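You operate a simulated robot arm through the tools that you are given. There is no shell and no other tool.

The job below is to be done with a simulated robot arm. You get a single attempt, and the scene is never put back.

Task
Put some things from the top of the door bench away. At the end: the wax tin from the top of the door bench is in the door bench drawer; the blue rag from the top of the door bench is in the door bench drawer; whatever was shut is shut again. Leave all else as you found it, and nothing knocked over (what rides in a drawer may roll over).

It is judged by the outcome, as a careful person would: the job done as asked, and still so three seconds after it is handed in. It fails if anything else is knocked over, pushed out of place, dropped, spilled or broken.

Robot
A 7-joint arm with a two-finger gripper, fixed in place. Base frame: the origin is at the foot of the arm, x ahead of it, y to its left, z up; the work surface is at about z = 88. Lengths are in cm, angles in degrees, forces in N, time in s.
With the tool pointing down near the work surface it reaches from about 34 to 72 cm from the base axis. Its first joint turns from -66.0 to 66.0 degrees. Payload 2.45 kg.
The tool frame sits at the grasp point between the pads (the TCP): z along the fingers, y along the line on which they close. The tips reach 2.6 cm beyond it. The gripper opens to 9.6 cm. The gripper's body begins 6.9 cm behind the TCP.
Orientation is told as [roll, pitch, yaw] about the base's x, y, z axes, in that order, counted from this pose: with the fingers straight down and closing along the base's y, the tool's x points along the base's -x, its y along +y and its z along -z.

Tools
- The arm moves only by the tool servo_tool. Its argument "increments" is a list of rows, each an object (a shift or turn left out is 0, a gripper value left out holds the last) with "travel": the shift along the tool's x, y, z in cm, a list of three; "rotation": the turn, a rotation vector about the tool's x, y, z in degrees, a list of three; "hand": the finger opening in cm, from 0 to 9.6. In form: [{"travel": [dx, dy, dz], "rotation": [ax, ay, az], "hand": hand}, ...]. A call has 1 to 20 rows; each row is the pose to reach, as a shift and turn from the pose commanded when the call began, along the tool's axes at that moment. Each row takes 0.2 s and may step no farther than 5 cm and 8.6 degrees from the row before; otherwise, or with a gripper value out of range, the whole call is refused. Where a pose cannot be reached the arm comes as near as it can. A force on the tool above 40 N (or 10 N above the force at the start of the call, whichever is more), or a blocked arm, ends the call early, and 0.2 s more pass. The fingers move at their own pace and stop on an object; they squeeze with about 21 N. The grip force told is the motor's: it shows also when the fingers shut on nothing. Time passes only in rows, and 0.2 s behind the last, so rows that repeat a pose let the fingers close. It gives the time, the measured TCP pose, the force on the tool (base axes), the opening and the grip force at its end, in the units of the frame above (readings bear some noise), with the torque about the TCP (base axes, N m) and any sound that the robot's microphone picked up.
- Cameras (640 x 400 px; columns grow to the right, rows downward): "scene" is fixed at [16.43, -39.03, 142.41]; the picture's right is [0.79, -0.61, 0.00], its down [-0.35, -0.46, -0.81] and it looks along [0.49, 0.65, -0.58] (base axes); focal length 302 px, centre (320, 200). "wrist" rides on the gripper at [8.2, 0.3, -9.8] in the tool frame; the picture's right is [-0.04, 1.00, 0.00], its down [-0.73, -0.03, -0.68] and it looks along [-0.68, -0.03, 0.73] (tool axes); focal length 256 px, centre (320, 200). There is no depth. A picture from a camera that has moved, and an enlarged one, comes with that camera's place and axes in the base frame and with its lens.
- capture(camera): a new picture of that camera. The clock stands still meanwhile.
- close_up(camera, box): a new picture of the part [left, top, right, bottom] of that camera's present view, enlarged. The clock stands still meanwhile.
- sign_off(): hands the job in; it is judged then, once.

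Nothing tells you positions but the pictures and the camera data. Unless the task says otherwise, let go and move clear before handing in.

The tools are called after ">>>" by a JSON object that holds its "api" and its "payload". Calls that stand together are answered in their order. servo_tool: Moves the arm, as the interface text tells. Its arguments: {"type":"object","properties":{"increments":{"type":"array","items":{"type":"object","properties":{"travel":{"type":"array","items":{"type":"number"}},"rotation":{"type":"array","items":{"type":"number"}},"hand":{"type":"number"}}}}},"required":["increments"]} The other tools are called the same way: capture (camera) takes a picture; close_up (camera, box) takes an enlarged picture of a part of a camera's view; sign_off () hands the job in.

At the start:

```text
t: 0.0
ee_pos: [42.55, 13.62, 111.68]
tool_rot: [0.1, 0.0, -0.1]
ft_force: [0.8, 0.0, 0.3]
moment: [0.02, 0.01, -0.02]
width: 9.58
finger_force: 0.0
```

scene: 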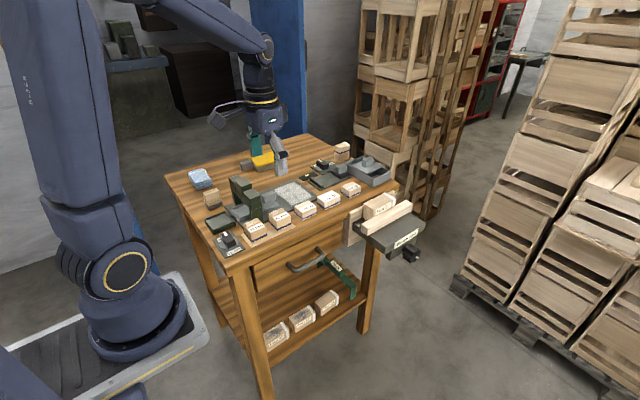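
wrist: 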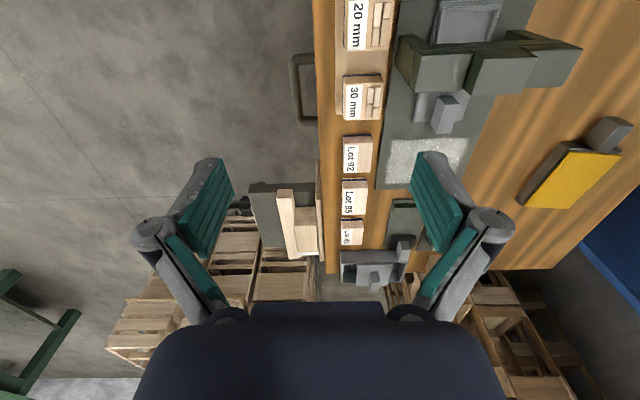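

I see a wooden bench with a drawer at its front and many small things on top. I'll look closer to find the wax tin, the blue rag and the drawer handle.

>>> {"api": "close_up", "payload": {"camera": "scene", "box": [160, 120, 300, 260]}}

>>> {"api": "close_up", "payload": {"camera": "scene", "box": [270, 120, 430, 260]}}

>>> {"api": "close_up", "payload": {"camera": "scene", "box": [220, 220, 400, 350]}}

>>> {"api": "close_up", "payload": {"camera": "wrist", "box": [240, 0, 640, 300]}}

```text
2.86 times, centred on (230, 190) of scene
camera zoom: at [16.43, -39.03, 142.41], right [0.79, -0.61, 0.0], down [-0.35, -0.46, -0.81], along [0.49, 0.65, -0.58], focal length 864 px, centre (577, 229)
```

zoom: 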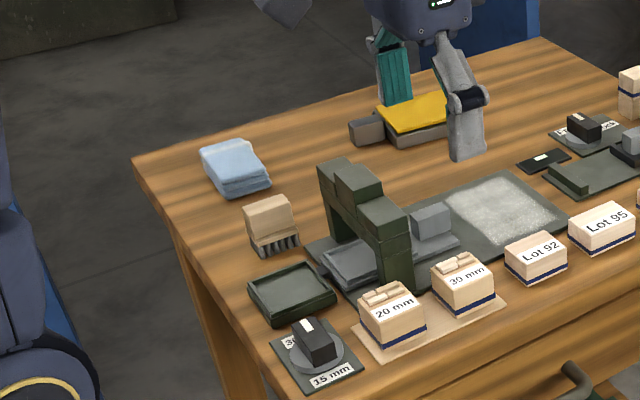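

```text
2.86 times, centred on (350, 190) of scene
camera zoom: at [16.43, -39.03, 142.41], right [0.79, -0.61, 0.0], down [-0.35, -0.46, -0.81], along [0.49, 0.65, -0.58], focal length 864 px, centre (234, 229)
```

zoom: 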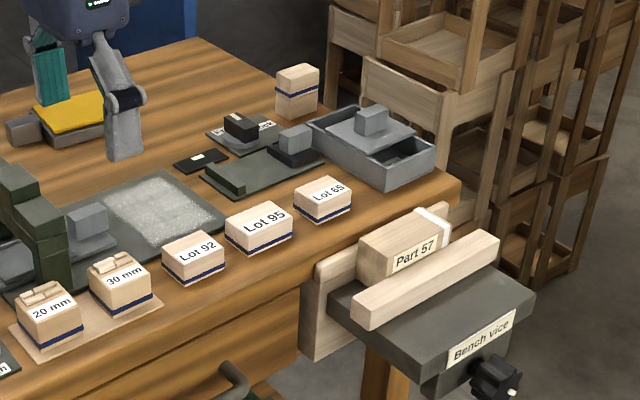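

```text
3.08 times, centred on (310, 285) of scene
camera zoom: at [16.43, -39.03, 142.41], right [0.79, -0.61, 0.0], down [-0.35, -0.46, -0.81], along [0.49, 0.65, -0.58], focal length 931 px, centre (351, -62)
```

zoom: 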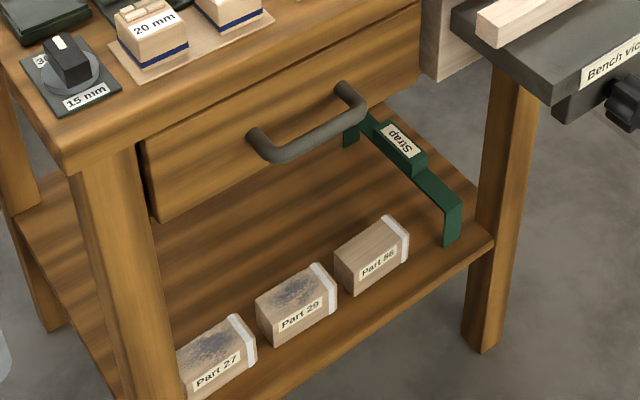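

```text
1.33 times, centred on (440, 150) of wrist
camera zoom: at [34.44, 14.04, 121.4], right [0.04, 1.0, 0.0], down [0.73, -0.03, 0.68], along [0.68, -0.03, -0.73], focal length 341 px, centre (160, 267)
```

zoom: 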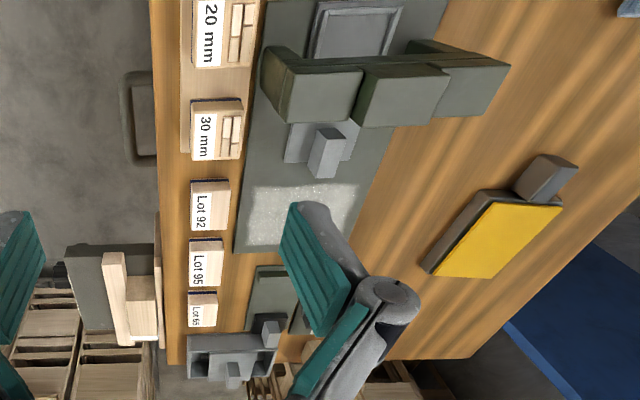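

The bench front faces -y, with the handle near (51, 9, 78), and the folded blue rag sits at about (37, 54). I still need to find the wax tin, so I'll zoom in further.

>>> {"api": "close_up", "payload": {"camera": "scene", "box": [300, 135, 400, 200]}}

>>> {"api": "close_up", "payload": {"camera": "scene", "box": [200, 180, 300, 250]}}

>>> {"api": "close_up", "payload": {"camera": "scene", "box": [180, 140, 290, 210]}}

>>> {"api": "close_up", "payload": {"camera": "scene", "box": [240, 235, 320, 295]}}

>>> {"api": "close_up", "payload": {"camera": "scene", "box": [280, 190, 380, 310]}}

```text
6.15 times, centred on (350, 168) of scene
camera zoom: at [16.43, -39.03, 142.41], right [0.79, -0.61, 0.0], down [-0.35, -0.46, -0.81], along [0.49, 0.65, -0.58], focal length 1862 px, centre (135, 400)
```

zoom: 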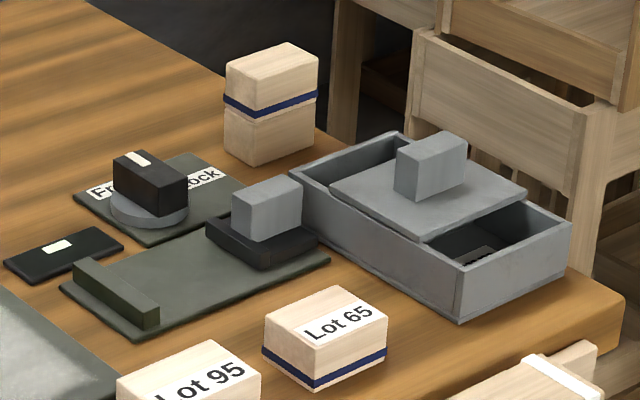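

```text
5.71 times, centred on (250, 215) of scene
camera zoom: at [16.43, -39.03, 142.41], right [0.79, -0.61, 0.0], down [-0.35, -0.46, -0.81], along [0.49, 0.65, -0.58], focal length 1729 px, centre (720, 114)
```

zoom: 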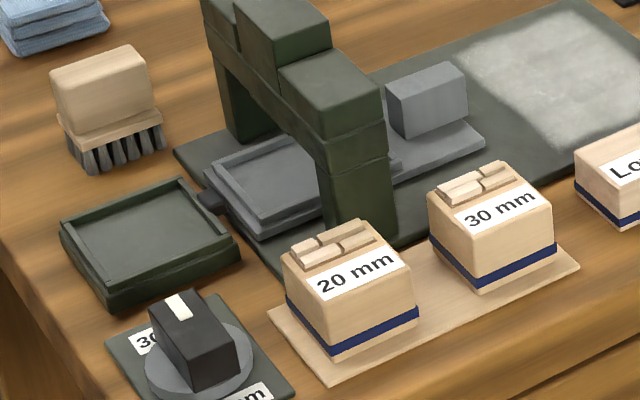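

```text
5.71 times, centred on (235, 175) of scene
camera zoom: at [16.43, -39.03, 142.41], right [0.79, -0.61, 0.0], down [-0.35, -0.46, -0.81], along [0.49, 0.65, -0.58], focal length 1729 px, centre (806, 343)
```

zoom: 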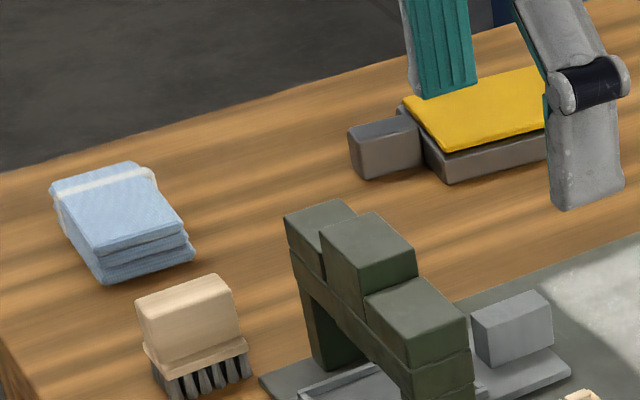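

```text
6.67 times, centred on (280, 265) of scene
camera zoom: at [16.43, -39.03, 142.41], right [0.79, -0.61, 0.0], down [-0.35, -0.46, -0.81], along [0.49, 0.65, -0.58], focal length 2017 px, centre (587, -233)
```

zoom: 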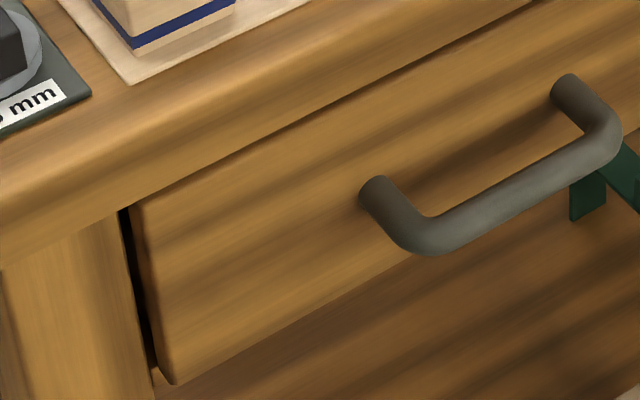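

```text
3.33 times, centred on (330, 250) of scene
camera zoom: at [16.43, -39.03, 142.41], right [0.79, -0.61, 0.0], down [-0.35, -0.46, -0.81], along [0.49, 0.65, -0.58], focal length 1008 px, centre (287, 33)
```

zoom: 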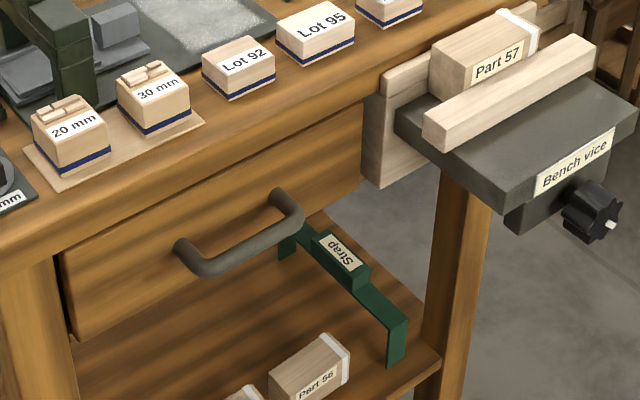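

The rag is clear to see, but nothing is obviously the wax tin yet; the gripper hides part of the bench. I'll move the arm left, high above the bench, to look with the wrist camera.

>>> {"api": "servo_tool", "payload": {"increments": [{"travel": [0, 4, -1]}, {"travel": [0, 8, -2]}, {"travel": [0, 12, -2]}, {"travel": [0, 16, -2]}, {"travel": [0, 20, -2]}, {"travel": [0, 24, -2]}, {"travel": [0, 28, -2]}, {"travel": [0, 30, -2]}, {"travel": [0, 30, -2]}]}}

>>> {"api": "capture", "payload": {"camera": "wrist"}}

>>> {"api": "capture", "payload": {"camera": "scene"}}

```text
t: 2.0
ee_pos: [42.67, 43.69, 113.55]
tool_rot: [0.0, 0.0, 0.1]
ft_force: [-0.8, -1.0, 0.0]
moment: [-0.01, 0.02, -0.01]
width: 9.61
finger_force: 0.0
```

```text
taken
camera wrist: at [34.54, 44.1, 123.41], right [0.04, 1.0, 0.0], down [0.73, -0.03, 0.68], along [0.68, -0.03, -0.73], focal length 256 px, centre (320, 200)
```

wrist: 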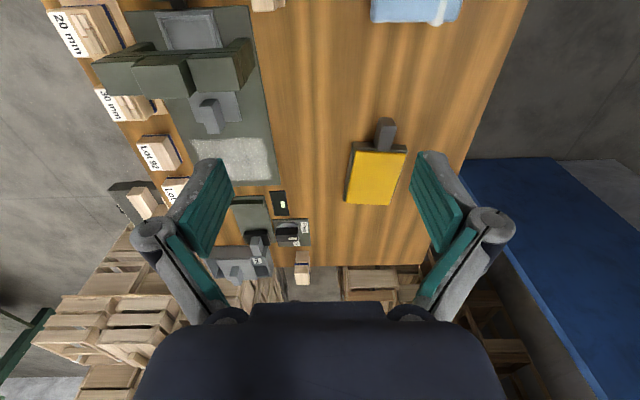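

```text
taken
```

scene: 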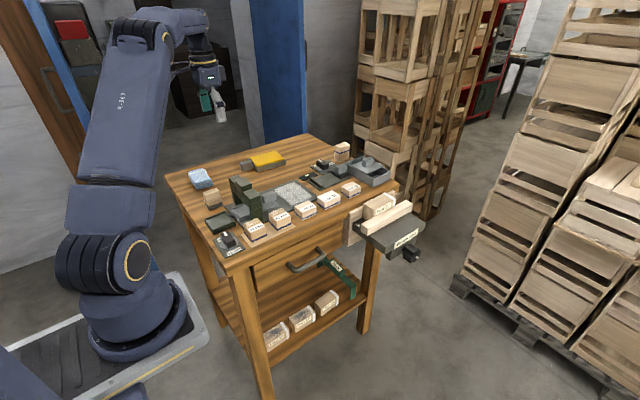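

>>> {"api": "close_up", "payload": {"camera": "wrist", "box": [320, 100, 440, 220]}}

>>> {"api": "close_up", "payload": {"camera": "scene", "box": [230, 140, 300, 185]}}

>>> {"api": "close_up", "payload": {"camera": "wrist", "box": [190, 170, 330, 290]}}

>>> {"api": "close_up", "payload": {"camera": "wrist", "box": [40, 0, 300, 190]}}

```text
3.33 times, centred on (380, 160) of wrist
camera zoom: at [34.54, 44.1, 123.41], right [0.04, 1.0, 0.0], down [0.73, -0.03, 0.68], along [0.68, -0.03, -0.73], focal length 853 px, centre (120, 333)
```

zoom: 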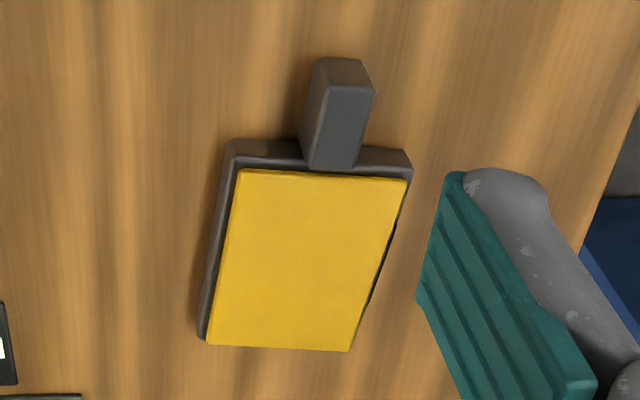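

```text
8.89 times, centred on (265, 162) of scene
camera zoom: at [16.43, -39.03, 142.41], right [0.8, -0.61, 0.0], down [-0.35, -0.46, -0.81], along [0.49, 0.65, -0.58], focal length 2689 px, centre (809, 533)
```

zoom: 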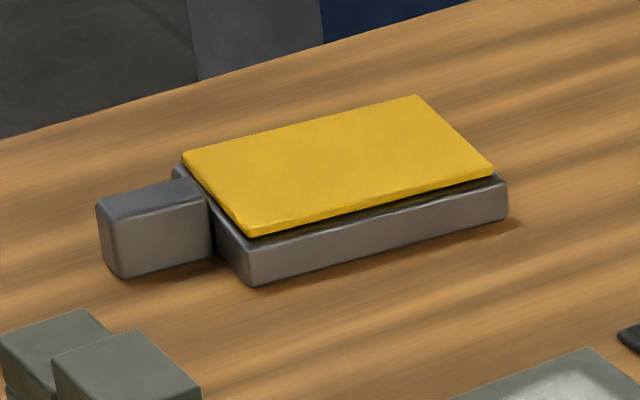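

```text
3.33 times, centred on (260, 230) of wrist
camera zoom: at [34.54, 44.1, 123.41], right [0.04, 1.0, 0.0], down [0.73, -0.03, 0.68], along [0.68, -0.03, -0.73], focal length 853 px, centre (520, 100)
```

zoom: 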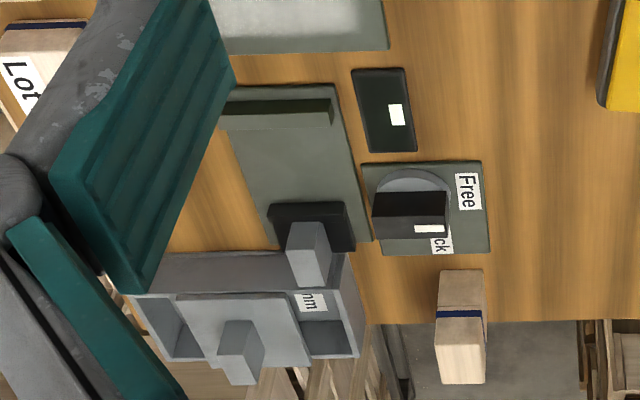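

```text
2.11 times, centred on (170, 95) of wrist
camera zoom: at [34.54, 44.1, 123.41], right [0.04, 1.0, 0.0], down [0.73, -0.03, 0.68], along [0.68, -0.03, -0.73], focal length 539 px, centre (636, 421)
```

zoom: 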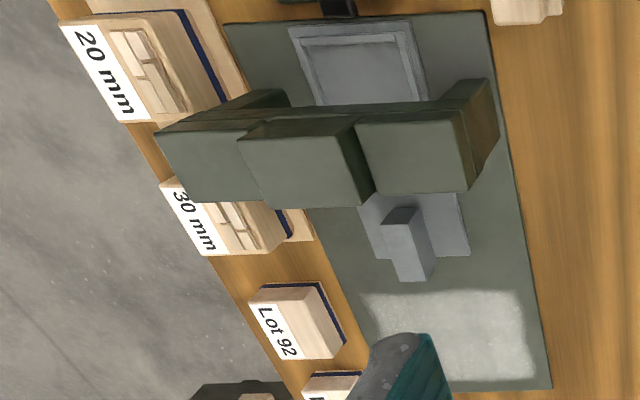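

The best candidate so far is the grey rectangular thing with a yellow top at about (60, 51), but I'm not sure of it. I'll zoom in on the other candidates for labels.

>>> {"api": "close_up", "payload": {"camera": "wrist", "box": [200, 235, 290, 290]}}

>>> {"api": "close_up", "payload": {"camera": "scene", "box": [350, 150, 400, 190]}}

>>> {"api": "close_up", "payload": {"camera": "scene", "box": [200, 205, 250, 255]}}

>>> {"api": "close_up", "payload": {"camera": "scene", "box": [255, 280, 355, 350]}}

>>> {"api": "close_up", "payload": {"camera": "scene", "box": [300, 135, 370, 180]}}

```text
7.11 times, centred on (245, 262) of wrist
camera zoom: at [34.54, 44.1, 123.41], right [0.04, 1.0, 0.0], down [0.73, -0.03, 0.68], along [0.68, -0.03, -0.73], focal length 1820 px, centre (853, -244)
```

zoom: 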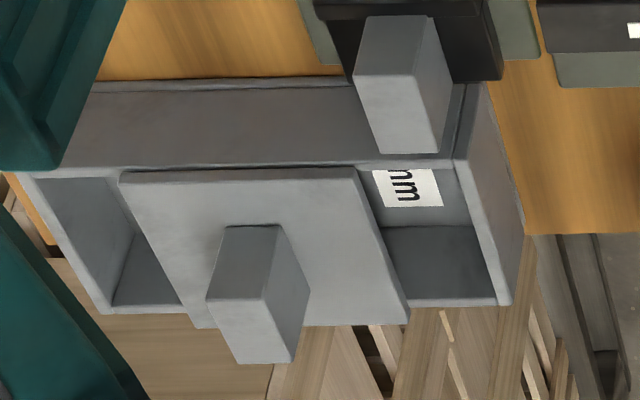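

```text
10.00 times, centred on (375, 170) of scene
camera zoom: at [16.43, -39.03, 142.41], right [0.8, -0.61, 0.0], down [-0.35, -0.46, -0.81], along [0.49, 0.65, -0.58], focal length 3025 px, centre (-230, 500)
```

zoom: 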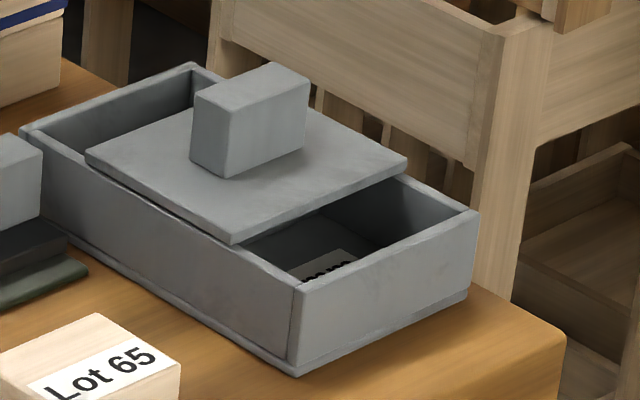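

```text
8.00 times, centred on (225, 230) of scene
camera zoom: at [16.43, -39.03, 142.41], right [0.8, -0.61, 0.0], down [-0.35, -0.46, -0.81], along [0.49, 0.65, -0.58], focal length 2420 px, centre (1080, -40)
```

zoom: 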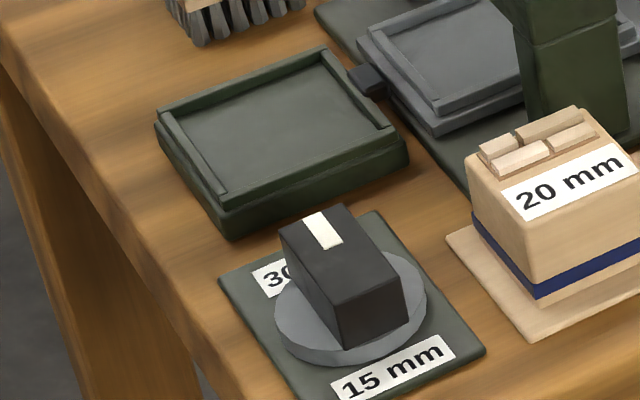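

```text
5.71 times, centred on (305, 315) of scene
camera zoom: at [16.43, -39.03, 142.41], right [0.8, -0.61, 0.0], down [-0.35, -0.46, -0.81], along [0.49, 0.65, -0.58], focal length 1729 px, centre (406, -457)
```

zoom: 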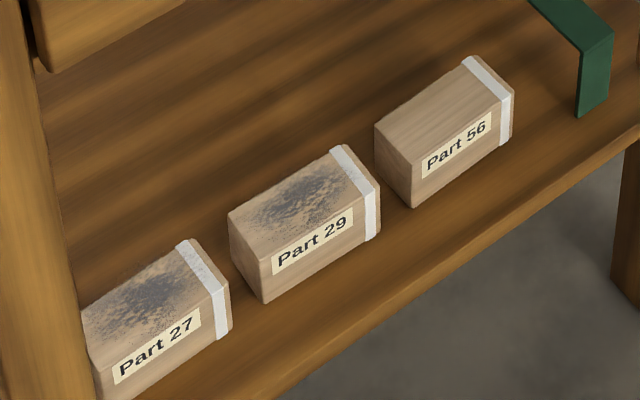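

```text
8.89 times, centred on (335, 158) of scene
camera zoom: at [16.43, -39.03, 142.41], right [0.8, -0.61, 0.0], down [-0.35, -0.46, -0.81], along [0.49, 0.65, -0.58], focal length 2689 px, centre (187, 578)
```

zoom: 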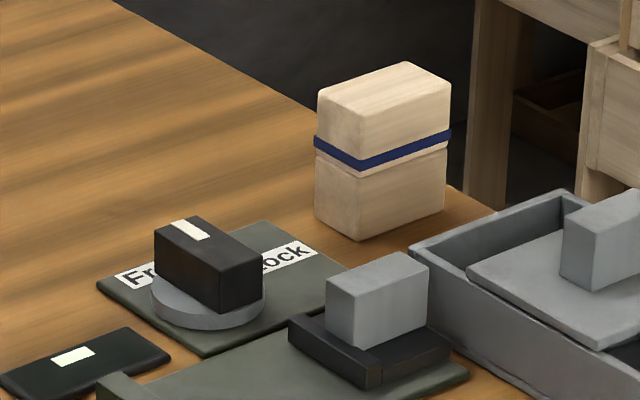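

I take the shallow grey tin with the yellow top, near (60.5, 51.7), to be the wax tin, since it goes with the brush and rag as a waxing set. First I'll open the drawer: swing in front of the bench and tilt the tool toward the handle.

>>> {"api": "servo_tool", "payload": {"increments": [{"travel": [0, -5, 0]}, {"travel": [-0.5, -9.9, 0]}, {"travel": [-1, -14.8, 0]}, {"travel": [-1.5, -19.7, 0]}, {"travel": [-2.5, -24.5, 0]}, {"travel": [-3.5, -29.3, 0]}, {"travel": [-4.5, -34.1, 0]}, {"travel": [-5.5, -39, 0]}, {"travel": [-6.5, -43.8, 0]}, {"travel": [-7.5, -48.5, 0], "hand": 6}, {"travel": [-8, -53, 0], "hand": 5}, {"travel": [-8, -53, 0], "hand": 5}]}}

>>> {"api": "capture", "payload": {"camera": "scene"}}

```text
t: 4.6
ee_pos: [50.5, -9.52, 113.85]
tool_rot: [0.1, 0.0, 0.0]
ft_force: [0.8, 0.8, 0.2]
moment: [0.0, -0.02, -0.03]
width: 4.99
finger_force: 0.0
```

```text
taken
```

scene: 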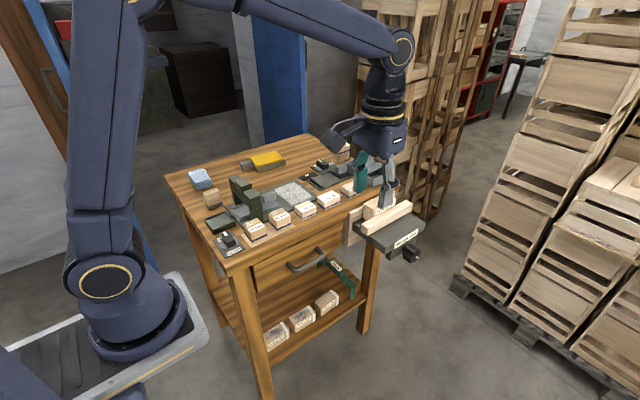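

The tool is now in front of the bench. Next I'll roll it about 50° so the fingers point down and toward the drawer, while coming lower.

>>> {"api": "servo_tool", "payload": {"increments": [{"travel": [0, 0, 1], "rotation": [-8, 0, 0]}, {"travel": [0, 0, 3], "rotation": [-16, 0, 0]}, {"travel": [0, 0, 5], "rotation": [-24, 0, 0]}, {"travel": [0, 0, 8], "rotation": [-32, 0, 0]}, {"travel": [0, 0, 11], "rotation": [-40, 0, 0]}, {"travel": [0, 0, 14], "rotation": [-48, 0, 0]}, {"travel": [0, 0, 17], "rotation": [-55, 0, 0]}, {"travel": [0, 0, 20], "rotation": [-55, 0, 0]}, {"travel": [0, 0, 22], "rotation": [-55, 0, 0]}, {"travel": [0, 0, 22], "rotation": [-55, 0, 0]}]}}

>>> {"api": "capture", "payload": {"camera": "scene"}}

>>> {"api": "capture", "payload": {"camera": "wrist"}}

```text
t: 6.8
ee_pos: [50.5, -9.42, 91.66]
tool_rot: [55.0, 0.0, 0.0]
ft_force: [-0.4, 0.3, 0.0]
moment: [-0.03, -0.01, -0.04]
width: 5.01
finger_force: 0.1
```

```text
taken
```

scene: 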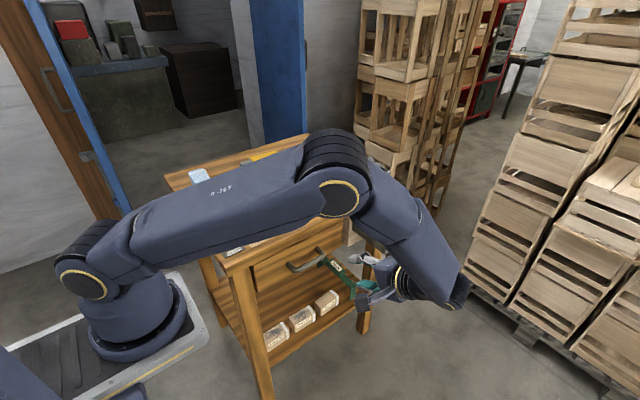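

```text
taken
camera wrist: at [42.41, -17.22, 97.41], right [0.04, 0.57, 0.82], down [0.73, -0.57, 0.37], along [0.68, 0.59, -0.44], focal length 256 px, centre (320, 200)
```

wrist: 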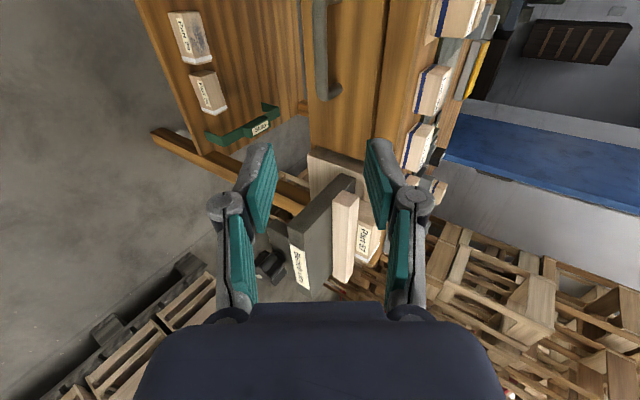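

The tool is tilted well. I'll zoom in on the handle from the wrist camera to pin its position.

>>> {"api": "close_up", "payload": {"camera": "wrist", "box": [270, 0, 450, 120]}}

```text
3.33 times, centred on (360, 60) of wrist
camera zoom: at [42.41, -17.22, 97.41], right [0.04, 0.57, 0.82], down [0.73, -0.57, 0.37], along [0.68, 0.59, -0.44], focal length 853 px, centre (187, 667)
```

zoom: 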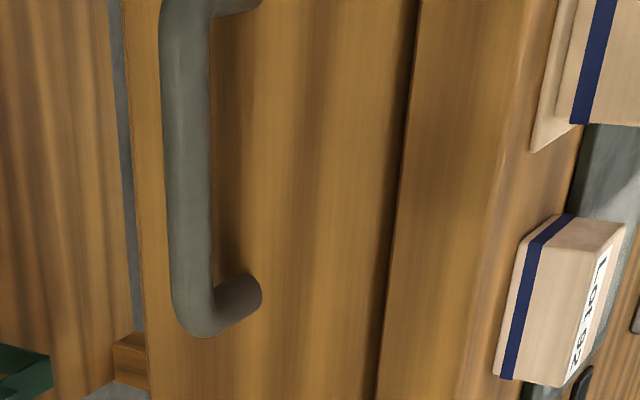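

Combining both views, the bar lies along x from 45.5 to 55 at y≈9.9, z≈78.2, with the drawer face at y≈13.7. The tool is already lined up, so I'll advance along its axis and check before closing.

>>> {"api": "servo_tool", "payload": {"increments": [{"travel": [0, 0, 4], "hand": 3.8}, {"travel": [0, 0, 8], "hand": 3.8}, {"travel": [0, 0, 12], "hand": 3.8}, {"travel": [0, 0, 16], "hand": 3.8}, {"travel": [0, 0, 18], "hand": 3.8}, {"travel": [0, 0, 18], "hand": 3.8}]}}

>>> {"api": "close_up", "payload": {"camera": "scene", "box": [240, 220, 400, 320]}}

>>> {"api": "close_up", "payload": {"camera": "wrist", "box": [160, 0, 480, 200]}}

```text
t: 8.2
ee_pos: [50.53, 5.45, 81.41]
tool_rot: [55.0, -0.1, 0.0]
ft_force: [-0.9, -0.5, -0.4]
moment: [0.04, 0.02, 0.02]
width: 3.79
finger_force: 0.0
```

```text
4.00 times, centred on (320, 270) of scene
camera zoom: at [16.43, -39.03, 142.41], right [0.8, -0.61, 0.0], down [-0.35, -0.46, -0.81], along [0.49, 0.65, -0.58], focal length 1210 px, centre (320, -80)
```

zoom: 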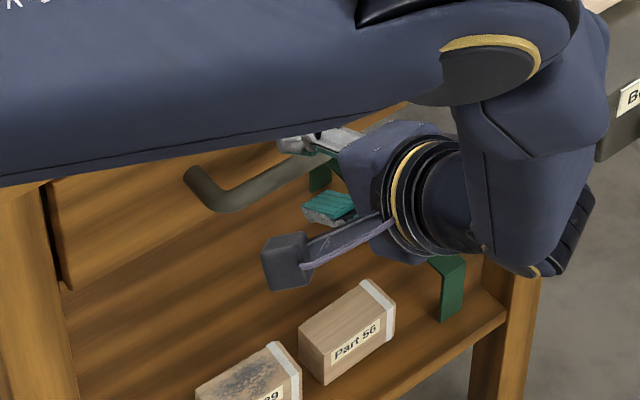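

```text
2.00 times, centred on (320, 100) of wrist
camera zoom: at [42.4, -2.33, 87.26], right [0.04, 0.57, 0.82], down [0.73, -0.57, 0.37], along [0.68, 0.59, -0.44], focal length 512 px, centre (320, 400)
```

zoom: 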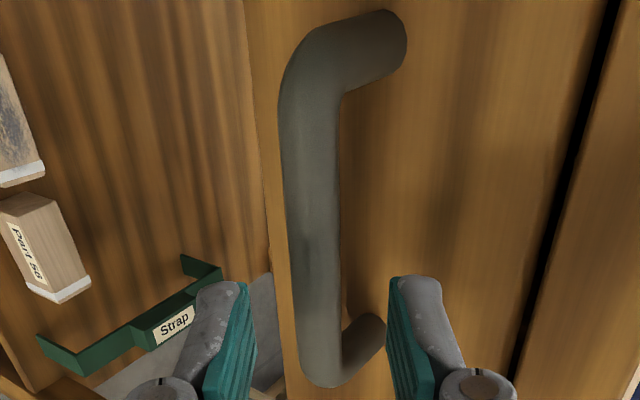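

The bar is centred between the fingers. I'll advance the last few centimetres and close on it.

>>> {"api": "servo_tool", "payload": {"increments": [{"travel": [0, 0, 2]}, {"travel": [0, 0, 3.5]}, {"travel": [0, 0, 4.6]}, {"travel": [0, 0, 4.6], "hand": 0.5}, {"travel": [0, 0, 4.6], "hand": 0.5}, {"travel": [0, 0, 4.6], "hand": 0.5}]}}

>>> {"api": "close_up", "payload": {"camera": "wrist", "box": [160, 0, 480, 200]}}

>>> {"api": "capture", "payload": {"camera": "scene"}}

```text
t: 9.6
ee_pos: [50.58, 9.14, 78.65]
tool_rot: [55.0, 0.0, 0.0]
ft_force: [0.9, 1.5, -12.9]
moment: [-0.05, -0.26, -0.23]
width: 1.48
finger_force: 40.4
```

```text
2.00 times, centred on (320, 100) of wrist
camera zoom: at [42.43, 1.48, 84.46], right [0.04, 0.57, 0.82], down [0.73, -0.57, 0.37], along [0.68, 0.58, -0.45], focal length 512 px, centre (320, 400)
```

zoom: 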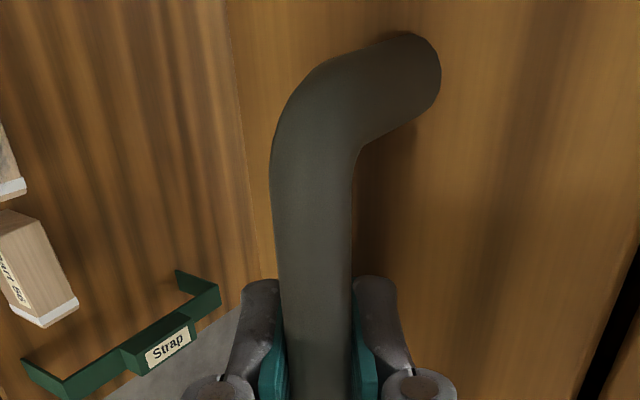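

```text
taken
```

scene: 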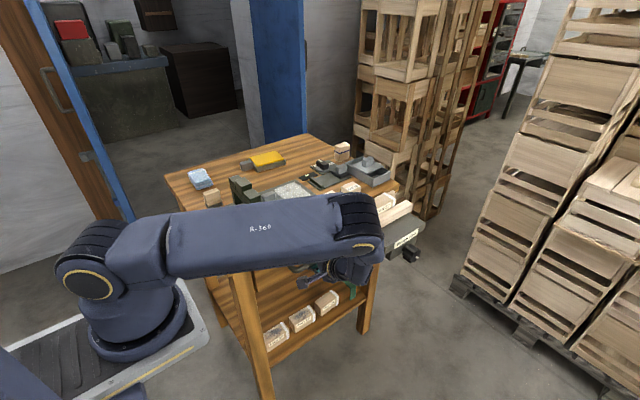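

The handle is gripped. I'll pull the drawer straight toward -y, gently.

>>> {"api": "servo_tool", "payload": {"increments": [{"travel": [0, -0.57, -0.82]}, {"travel": [0, -1.15, -1.64]}, {"travel": [0, -1.72, -2.46]}, {"travel": [0, -2.29, -3.28]}, {"travel": [0, -2.87, -4.1]}, {"travel": [0, -3.44, -4.91]}, {"travel": [0, -4.02, -5.73]}, {"travel": [0, -4.59, -6.55]}, {"travel": [0, -5.16, -7.37]}, {"travel": [0, -5.74, -8.19]}]}}

```text
t: 11.8
ee_pos: [50.58, -0.9, 78.59]
tool_rot: [54.9, 0.1, 0.0]
ft_force: [-4.2, -0.3, -5.8]
moment: [-0.04, 0.37, 0.5]
width: 1.47
finger_force: 40.7
```

>>> {"api": "servo_tool", "payload": {"increments": [{"travel": [0, -0.57, -0.82]}, {"travel": [0, -1.15, -1.64]}, {"travel": [0, -1.72, -2.46]}, {"travel": [0, -2.29, -3.28]}, {"travel": [0, -2.87, -4.1]}, {"travel": [0, -3.44, -4.91]}, {"travel": [0, -4.02, -5.73]}, {"travel": [0, -4.59, -6.55]}, {"travel": [0, -5.16, -7.37]}]}}

>>> {"api": "capture", "payload": {"camera": "scene"}}

>>> {"api": "capture", "payload": {"camera": "wrist"}}

```text
t: 13.8
ee_pos: [50.4, -10.02, 78.55]
tool_rot: [54.9, 0.0, 0.0]
ft_force: [-1.0, -0.7, -5.3]
moment: [-0.13, 0.41, 0.66]
width: 1.49
finger_force: 40.3
```

```text
taken
```

scene: 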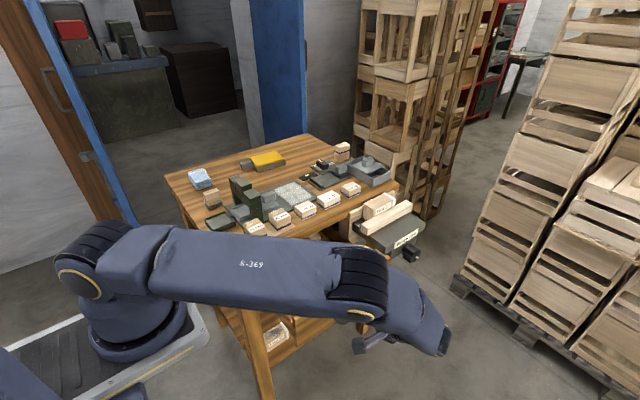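

```text
taken
camera wrist: at [42.42, -17.78, 84.46], right [0.04, 0.57, 0.82], down [0.73, -0.57, 0.37], along [0.68, 0.58, -0.44], focal length 256 px, centre (320, 200)
```

wrist: 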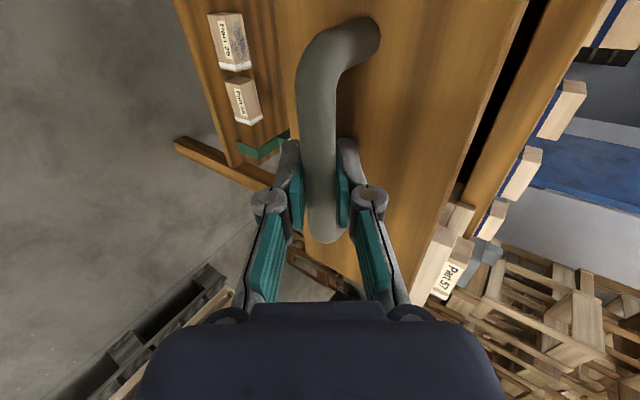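

The drawer is open about 19 cm. I'll let go of the handle, back off along the tool axis and rise.

>>> {"api": "servo_tool", "payload": {"increments": [{"hand": 4}, {"hand": 4}, {"hand": 4}, {"travel": [0, 0, -2], "hand": 4}, {"travel": [0, 0, -5], "hand": 4}, {"travel": [0, 0, -8], "hand": 4}, {"travel": [0, 3.3, -10.3]}, {"travel": [0, 6.6, -12.6]}, {"travel": [0, 9.9, -15]}, {"travel": [0, 13.2, -17.2]}, {"travel": [0, 16.4, -19.5]}, {"travel": [0, 19.6, -21.8]}]}}

>>> {"api": "capture", "payload": {"camera": "scene"}}

>>> {"api": "capture", "payload": {"camera": "wrist"}}

```text
t: 16.4
ee_pos: [50.57, -16.48, 107.09]
tool_rot: [54.9, 0.1, 0.0]
ft_force: [0.5, 0.9, -0.1]
moment: [-0.02, 0.04, 0.02]
width: 4.01
finger_force: 0.0
```

```text
taken
```

scene: 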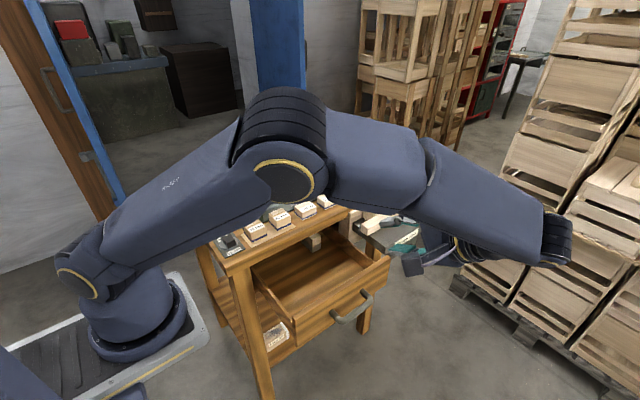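

```text
taken
camera wrist: at [42.51, -24.25, 112.92], right [0.04, 0.57, 0.82], down [0.73, -0.57, 0.37], along [0.68, 0.59, -0.44], focal length 256 px, centre (320, 200)
```

wrist: 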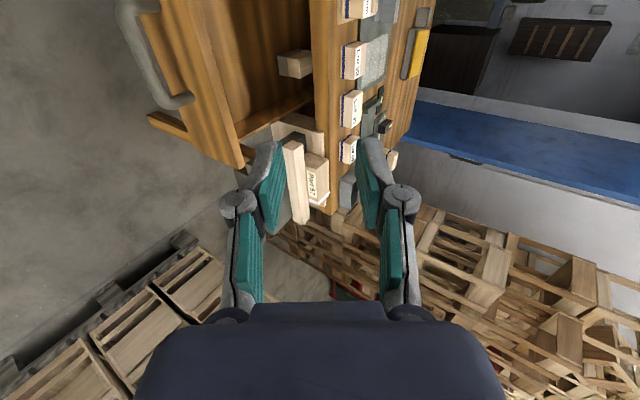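

The drawer is open and holds at least one wooden block at the back. I'll zoom in for details.

>>> {"api": "close_up", "payload": {"camera": "wrist", "box": [120, 0, 360, 160]}}

>>> {"api": "close_up", "payload": {"camera": "scene", "box": [230, 200, 400, 340]}}

```text
2.50 times, centred on (240, 80) of wrist
camera zoom: at [42.51, -24.25, 112.92], right [0.04, 0.57, 0.82], down [0.73, -0.57, 0.37], along [0.68, 0.59, -0.44], focal length 640 px, centre (520, 500)
```

zoom: 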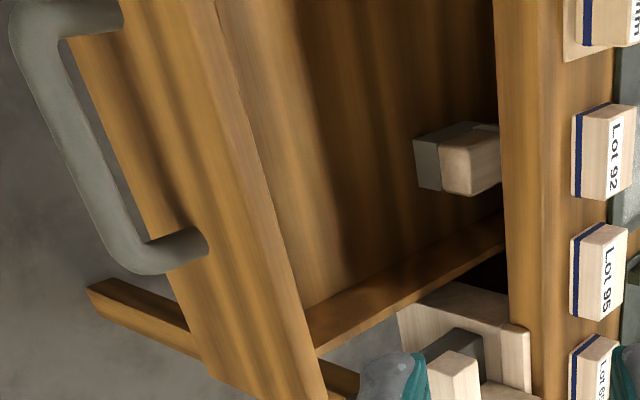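

```text
2.86 times, centred on (315, 270) of scene
camera zoom: at [16.43, -39.03, 142.41], right [0.79, -0.61, 0.0], down [-0.35, -0.46, -0.81], along [0.49, 0.65, -0.58], focal length 864 px, centre (334, 0)
```

zoom: 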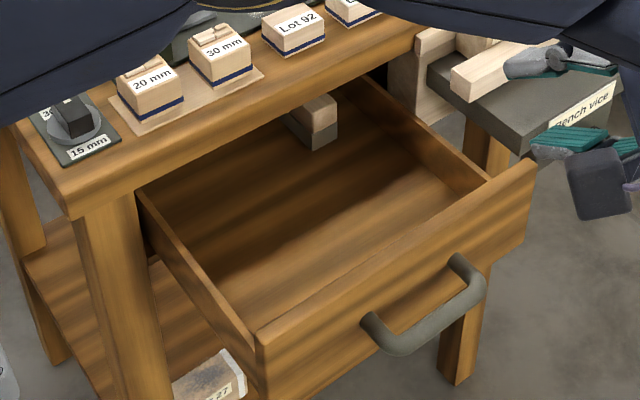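

The drawer's front left is empty and there is room for both items. I'll straighten the tool, go back over the bench and look at the tin closely.

>>> {"api": "servo_tool", "payload": {"increments": [{"travel": [0, 1.2, -0.8], "rotation": [8, 0, 0]}, {"travel": [0, 2.4, -1.6], "rotation": [16, 0, 0]}, {"travel": [0, 3.6, -2.4], "rotation": [24, 0, 0]}, {"travel": [0, 4.8, -3.2], "rotation": [32, 0, 0]}, {"travel": [0, 6, -4], "rotation": [40, 0, 0]}, {"travel": [0, 7.2, -4.9], "rotation": [48, 0, 0]}, {"travel": [0, 8.2, -5.7], "rotation": [54.9, 0, 0], "hand": 9.6}, {"travel": [0, 8.2, -5.7], "rotation": [54.9, 0, 0], "hand": 9.6}]}}

```text
t: 18.2
ee_pos: [50.56, -16.45, 117.1]
tool_rot: [0.0, -0.1, -0.1]
ft_force: [0.6, 0.3, 1.1]
moment: [0.0, -0.04, -0.02]
width: 9.36
finger_force: 0.0
```

>>> {"api": "servo_tool", "payload": {"increments": [{"travel": [0.6, 4.8, 0]}, {"travel": [1.2, 9.6, 0]}, {"travel": [1.8, 14.4, 0]}, {"travel": [2.4, 19.2, 0]}, {"travel": [3, 24, 0]}, {"travel": [3.6, 28.8, 0]}, {"travel": [4.2, 33.6, 0]}, {"travel": [4.8, 38.4, 0]}, {"travel": [5.4, 43.2, 0]}, {"travel": [6, 48, 0]}, {"travel": [6.6, 52.8, 0.5]}, {"travel": [7.2, 57.6, 1]}, {"travel": [8, 62.4, 2]}, {"travel": [8, 66, 3]}, {"travel": [8, 66, 3]}]}}

>>> {"api": "capture", "payload": {"camera": "wrist"}}

>>> {"api": "close_up", "payload": {"camera": "wrist", "box": [260, 80, 400, 220]}}

>>> {"api": "close_up", "payload": {"camera": "scene", "box": [230, 140, 300, 185]}}

```text
t: 21.4
ee_pos: [42.09, 48.97, 113.94]
tool_rot: [0.0, 0.0, 0.1]
ft_force: [0.2, 0.6, -0.1]
moment: [-0.01, 0.0, 0.01]
width: 9.64
finger_force: 0.1
out of reach, approached as far as the arm can: row 14, 15
```

```text
taken
camera wrist: at [33.98, 49.23, 123.73], right [0.04, 1.0, 0.0], down [0.73, -0.03, 0.68], along [0.68, -0.03, -0.73], focal length 256 px, centre (320, 200)
```

wrist: 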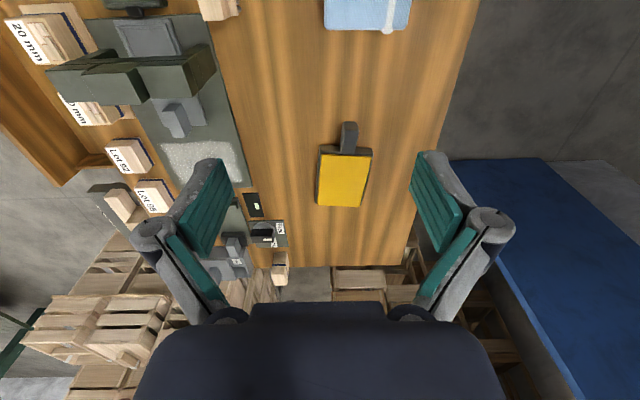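

```text
2.86 times, centred on (330, 150) of wrist
camera zoom: at [33.98, 49.23, 123.73], right [0.04, 1.0, 0.0], down [0.73, -0.03, 0.68], along [0.68, -0.03, -0.73], focal length 731 px, centre (291, 343)
```

zoom: 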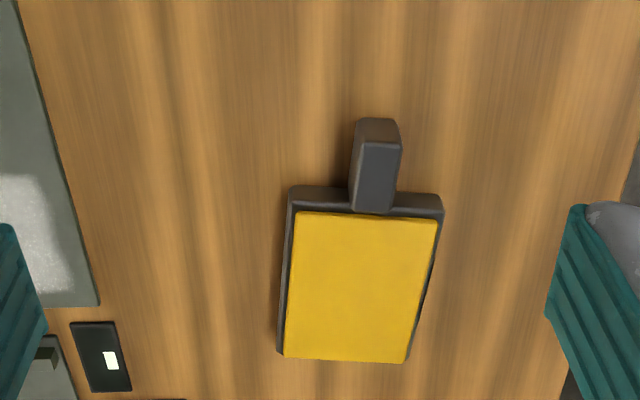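

```text
8.89 times, centred on (265, 162) of scene
camera zoom: at [16.43, -39.03, 142.41], right [0.8, -0.61, 0.0], down [-0.35, -0.46, -0.81], along [0.49, 0.65, -0.58], focal length 2689 px, centre (809, 533)
```

zoom: 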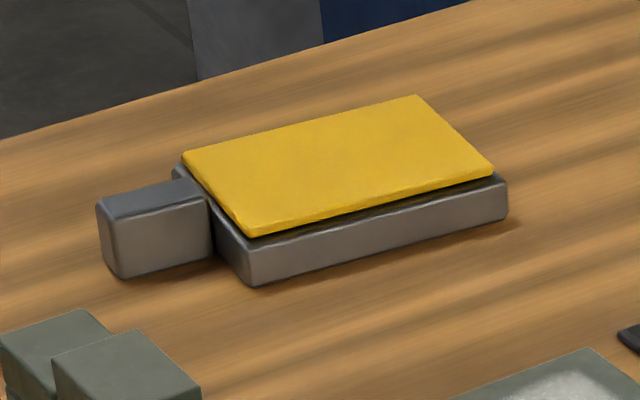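

The tin's body measures about 12 × 7.7 cm, centred near (60.6, 51.8) and turned about -6°, with a stub handle toward the arm. That's too far for a vertical tool, so I'll pitch it 30° outward and hover above the tin's near half.

>>> {"api": "servo_tool", "payload": {"increments": [{"travel": [-1, 0, 3], "rotation": [0.3, -6, 1.2]}, {"travel": [-3, 0, 6], "rotation": [0.6, -12, 2.3]}, {"travel": [-6, 0.5, 9], "rotation": [0.9, -18, 3.5]}, {"travel": [-9, 1, 12], "rotation": [1.26, -24, 4.7]}, {"travel": [-12, 2, 14], "rotation": [1.57, -29.97, 5.86]}, {"travel": [-15.5, 2.7, 14.5], "rotation": [1.57, -29.97, 5.86]}, {"travel": [-15.5, 2.7, 14.5], "rotation": [1.57, -29.97, 5.86]}]}}

>>> {"api": "capture", "payload": {"camera": "wrist"}}

>>> {"api": "close_up", "payload": {"camera": "scene", "box": [180, 100, 320, 210]}}

```text
t: 23.0
ee_pos: [56.58, 50.01, 99.27]
tool_rot: [0.2, -30.0, -6.0]
ft_force: [-0.5, -1.0, -0.9]
moment: [-0.02, 0.0, 0.0]
width: 9.62
finger_force: 0.0
out of reach, approached as far as the arm can: row 6, 7
```

```text
taken
camera wrist: at [44.74, 51.7, 103.59], right [0.14, 0.99, 0.02], down [0.29, -0.06, 0.95], along [0.95, -0.13, -0.3], focal length 256 px, centre (320, 200)
```

wrist: 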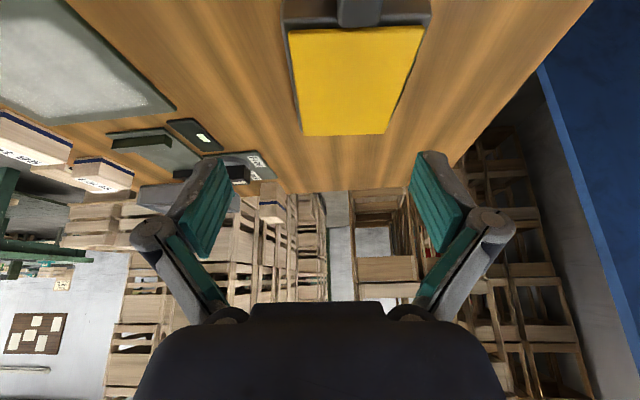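

```text
3.64 times, centred on (250, 155) of scene
camera zoom: at [16.43, -39.03, 142.41], right [0.8, -0.61, 0.0], down [-0.35, -0.46, -0.81], along [0.49, 0.65, -0.58], focal length 1100 px, centre (574, 364)
```

zoom: 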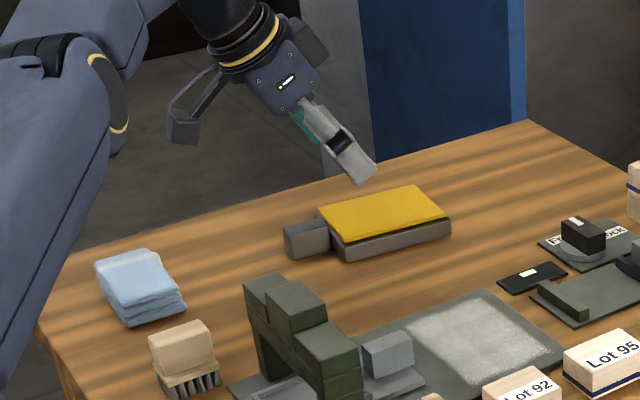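

The tool is over the tin but at its reach limit while high. I'll descend a bit and see whether the reach improves.

>>> {"api": "servo_tool", "payload": {"increments": [{"travel": [1, 0, 1.73]}, {"travel": [2, 0, 3.46]}, {"travel": [2, 0, 3.46]}]}}

```text
t: 23.8
ee_pos: [56.58, 50.21, 95.25]
tool_rot: [0.1, -30.0, -6.1]
ft_force: [-0.3, 0.4, 0.5]
moment: [-0.01, 0.03, -0.04]
width: 9.6
finger_force: 0.1
```

>>> {"api": "servo_tool", "payload": {"increments": [{"travel": [-0.05, 1, 0]}, {"travel": [-0.09, 1.92, 0.05]}, {"travel": [-0.09, 1.92, 0.05]}]}}

>>> {"api": "capture", "payload": {"camera": "wrist"}}

```text
t: 24.6
ee_pos: [56.0, 50.67, 95.11]
tool_rot: [0.1, -29.9, -6.1]
ft_force: [-0.4, 0.2, 0.6]
moment: [0.01, -0.01, 0.0]
width: 9.59
finger_force: 0.1
out of reach, approached as far as the arm can: row 1, 2, 3
```

```text
taken
camera wrist: at [44.24, 52.36, 99.55], right [0.14, 0.99, 0.02], down [0.29, -0.06, 0.95], along [0.95, -0.13, -0.3], focal length 256 px, centre (320, 200)
```

wrist: 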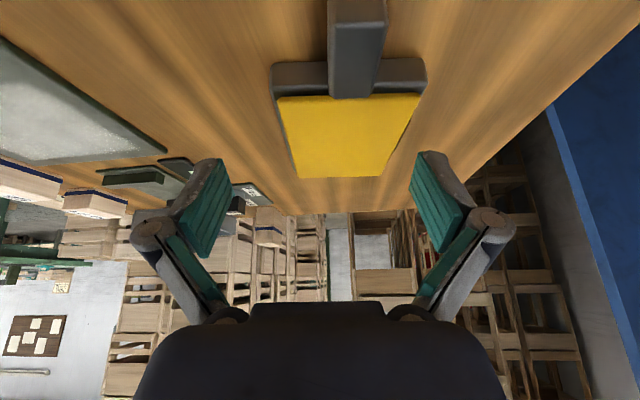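

Reach falls about 1 cm short in y. I'll pitch the tool 8° more outward, then shift to the tin's centreline.

>>> {"api": "servo_tool", "payload": {"increments": [{"rotation": [0, -4, 0]}, {"rotation": [0, -8, 0]}, {"travel": [0, 0.8, 0], "rotation": [0, -8, 0]}, {"travel": [0, 1.5, 0], "rotation": [0, -8, 0]}, {"travel": [0, 1.5, 0], "rotation": [0, -8, 0]}]}}

>>> {"api": "capture", "payload": {"camera": "wrist"}}

>>> {"api": "close_up", "payload": {"camera": "scene", "box": [180, 100, 320, 210]}}

```text
t: 25.8
ee_pos: [56.04, 51.95, 95.15]
tool_rot: [0.0, -38.1, -6.0]
ft_force: [-0.2, 0.8, 0.0]
moment: [0.01, -0.01, -0.02]
width: 9.59
finger_force: 0.0
out of reach, approached as far as the arm can: row 4
```

```text
taken
camera wrist: at [43.77, 53.74, 97.79], right [0.14, 0.99, 0.03], down [0.16, -0.05, 0.99], along [0.98, -0.13, -0.16], focal length 256 px, centre (320, 200)
```

wrist: 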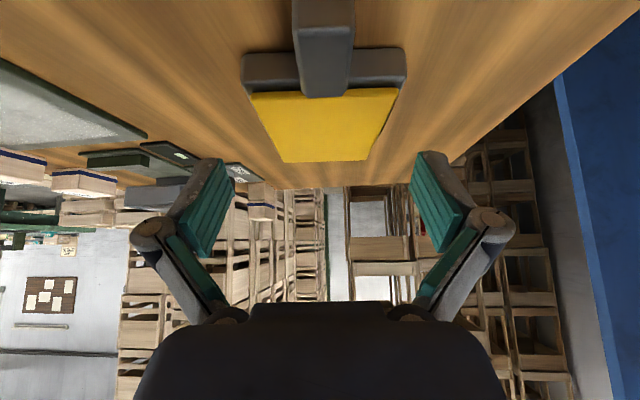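

```text
3.64 times, centred on (250, 155) of scene
camera zoom: at [16.43, -39.03, 142.41], right [0.79, -0.61, 0.0], down [-0.35, -0.46, -0.81], along [0.49, 0.65, -0.58], focal length 1100 px, centre (574, 364)
```

zoom: 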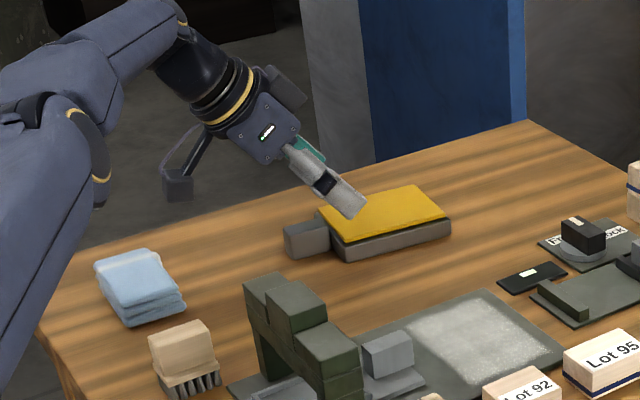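

The fingers straddle the tin properly. I'll descend straight down to table level.

>>> {"api": "servo_tool", "payload": {"increments": [{"travel": [0.62, 0.1, 0.79]}, {"travel": [1.23, 0.2, 1.58]}, {"travel": [1.85, 0.3, 2.36]}, {"travel": [2.3, 0.3, 2.95]}, {"travel": [2.3, 0.3, 2.95]}]}}

>>> {"api": "capture", "payload": {"camera": "wrist"}}

>>> {"api": "close_up", "payload": {"camera": "scene", "box": [200, 120, 300, 190]}}

```text
t: 27.0
ee_pos: [56.02, 51.94, 91.39]
tool_rot: [0.1, -37.9, -6.1]
ft_force: [0.5, -0.3, 0.9]
moment: [-0.02, -0.01, 0.01]
width: 9.61
finger_force: 0.1
out of reach, approached as far as the arm can: row 2, 3, 4, 5
```

```text
taken
camera wrist: at [43.66, 53.64, 94.01], right [0.14, 0.99, 0.03], down [0.16, -0.05, 0.99], along [0.98, -0.13, -0.16], focal length 256 px, centre (320, 200)
```

wrist: 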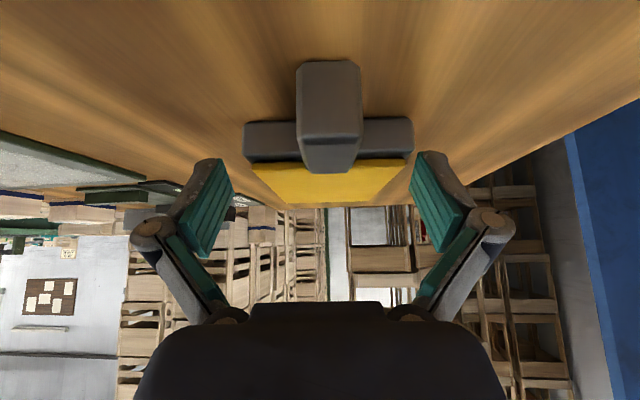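

```text
5.71 times, centred on (250, 155) of scene
camera zoom: at [16.43, -39.03, 142.41], right [0.79, -0.61, 0.0], down [-0.35, -0.46, -0.81], along [0.49, 0.65, -0.58], focal length 1729 px, centre (720, 457)
```

zoom: 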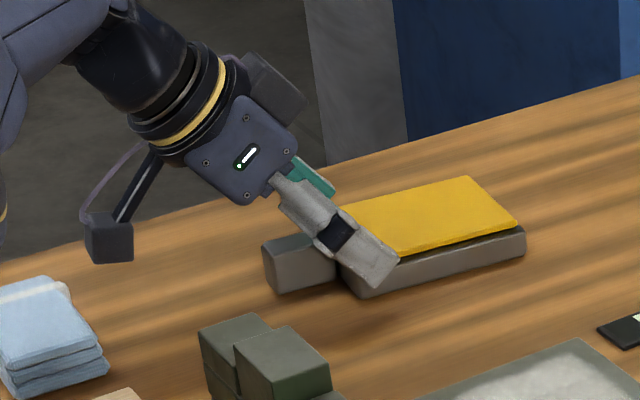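

The fingers are on both sides of the tin's body near its near end. I'll close on it.

>>> {"api": "servo_tool", "payload": {"increments": [{"hand": 8.4}, {"hand": 7.6}, {"hand": 7}, {"hand": 6.5}, {"hand": 6.5}, {"hand": 6.5}]}}

>>> {"api": "capture", "payload": {"camera": "wrist"}}

>>> {"api": "close_up", "payload": {"camera": "scene", "box": [200, 120, 300, 190]}}

```text
t: 28.4
ee_pos: [56.03, 51.98, 91.47]
tool_rot: [0.1, -38.1, -6.1]
ft_force: [-2.4, 2.1, 5.7]
moment: [0.13, 0.1, 0.03]
width: 8.58
finger_force: 20.8
```

```text
taken
camera wrist: at [43.64, 53.67, 94.06], right [0.14, 0.99, 0.03], down [0.16, -0.05, 0.99], along [0.98, -0.13, -0.16], focal length 256 px, centre (320, 200)
```

wrist: 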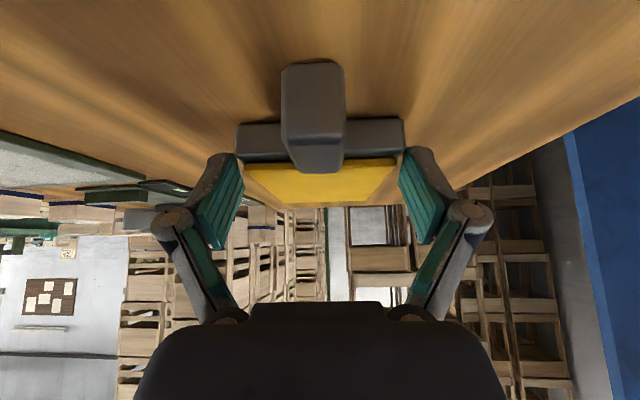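

```text
5.71 times, centred on (250, 155) of scene
camera zoom: at [16.41, -39.03, 142.41], right [0.79, -0.61, 0.0], down [-0.35, -0.46, -0.81], along [0.49, 0.65, -0.58], focal length 1729 px, centre (720, 457)
```

zoom: 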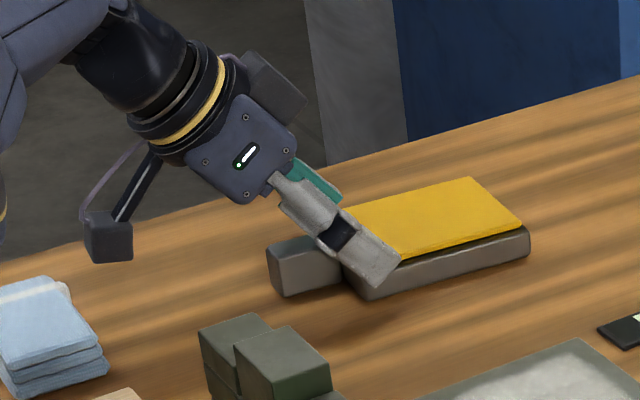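

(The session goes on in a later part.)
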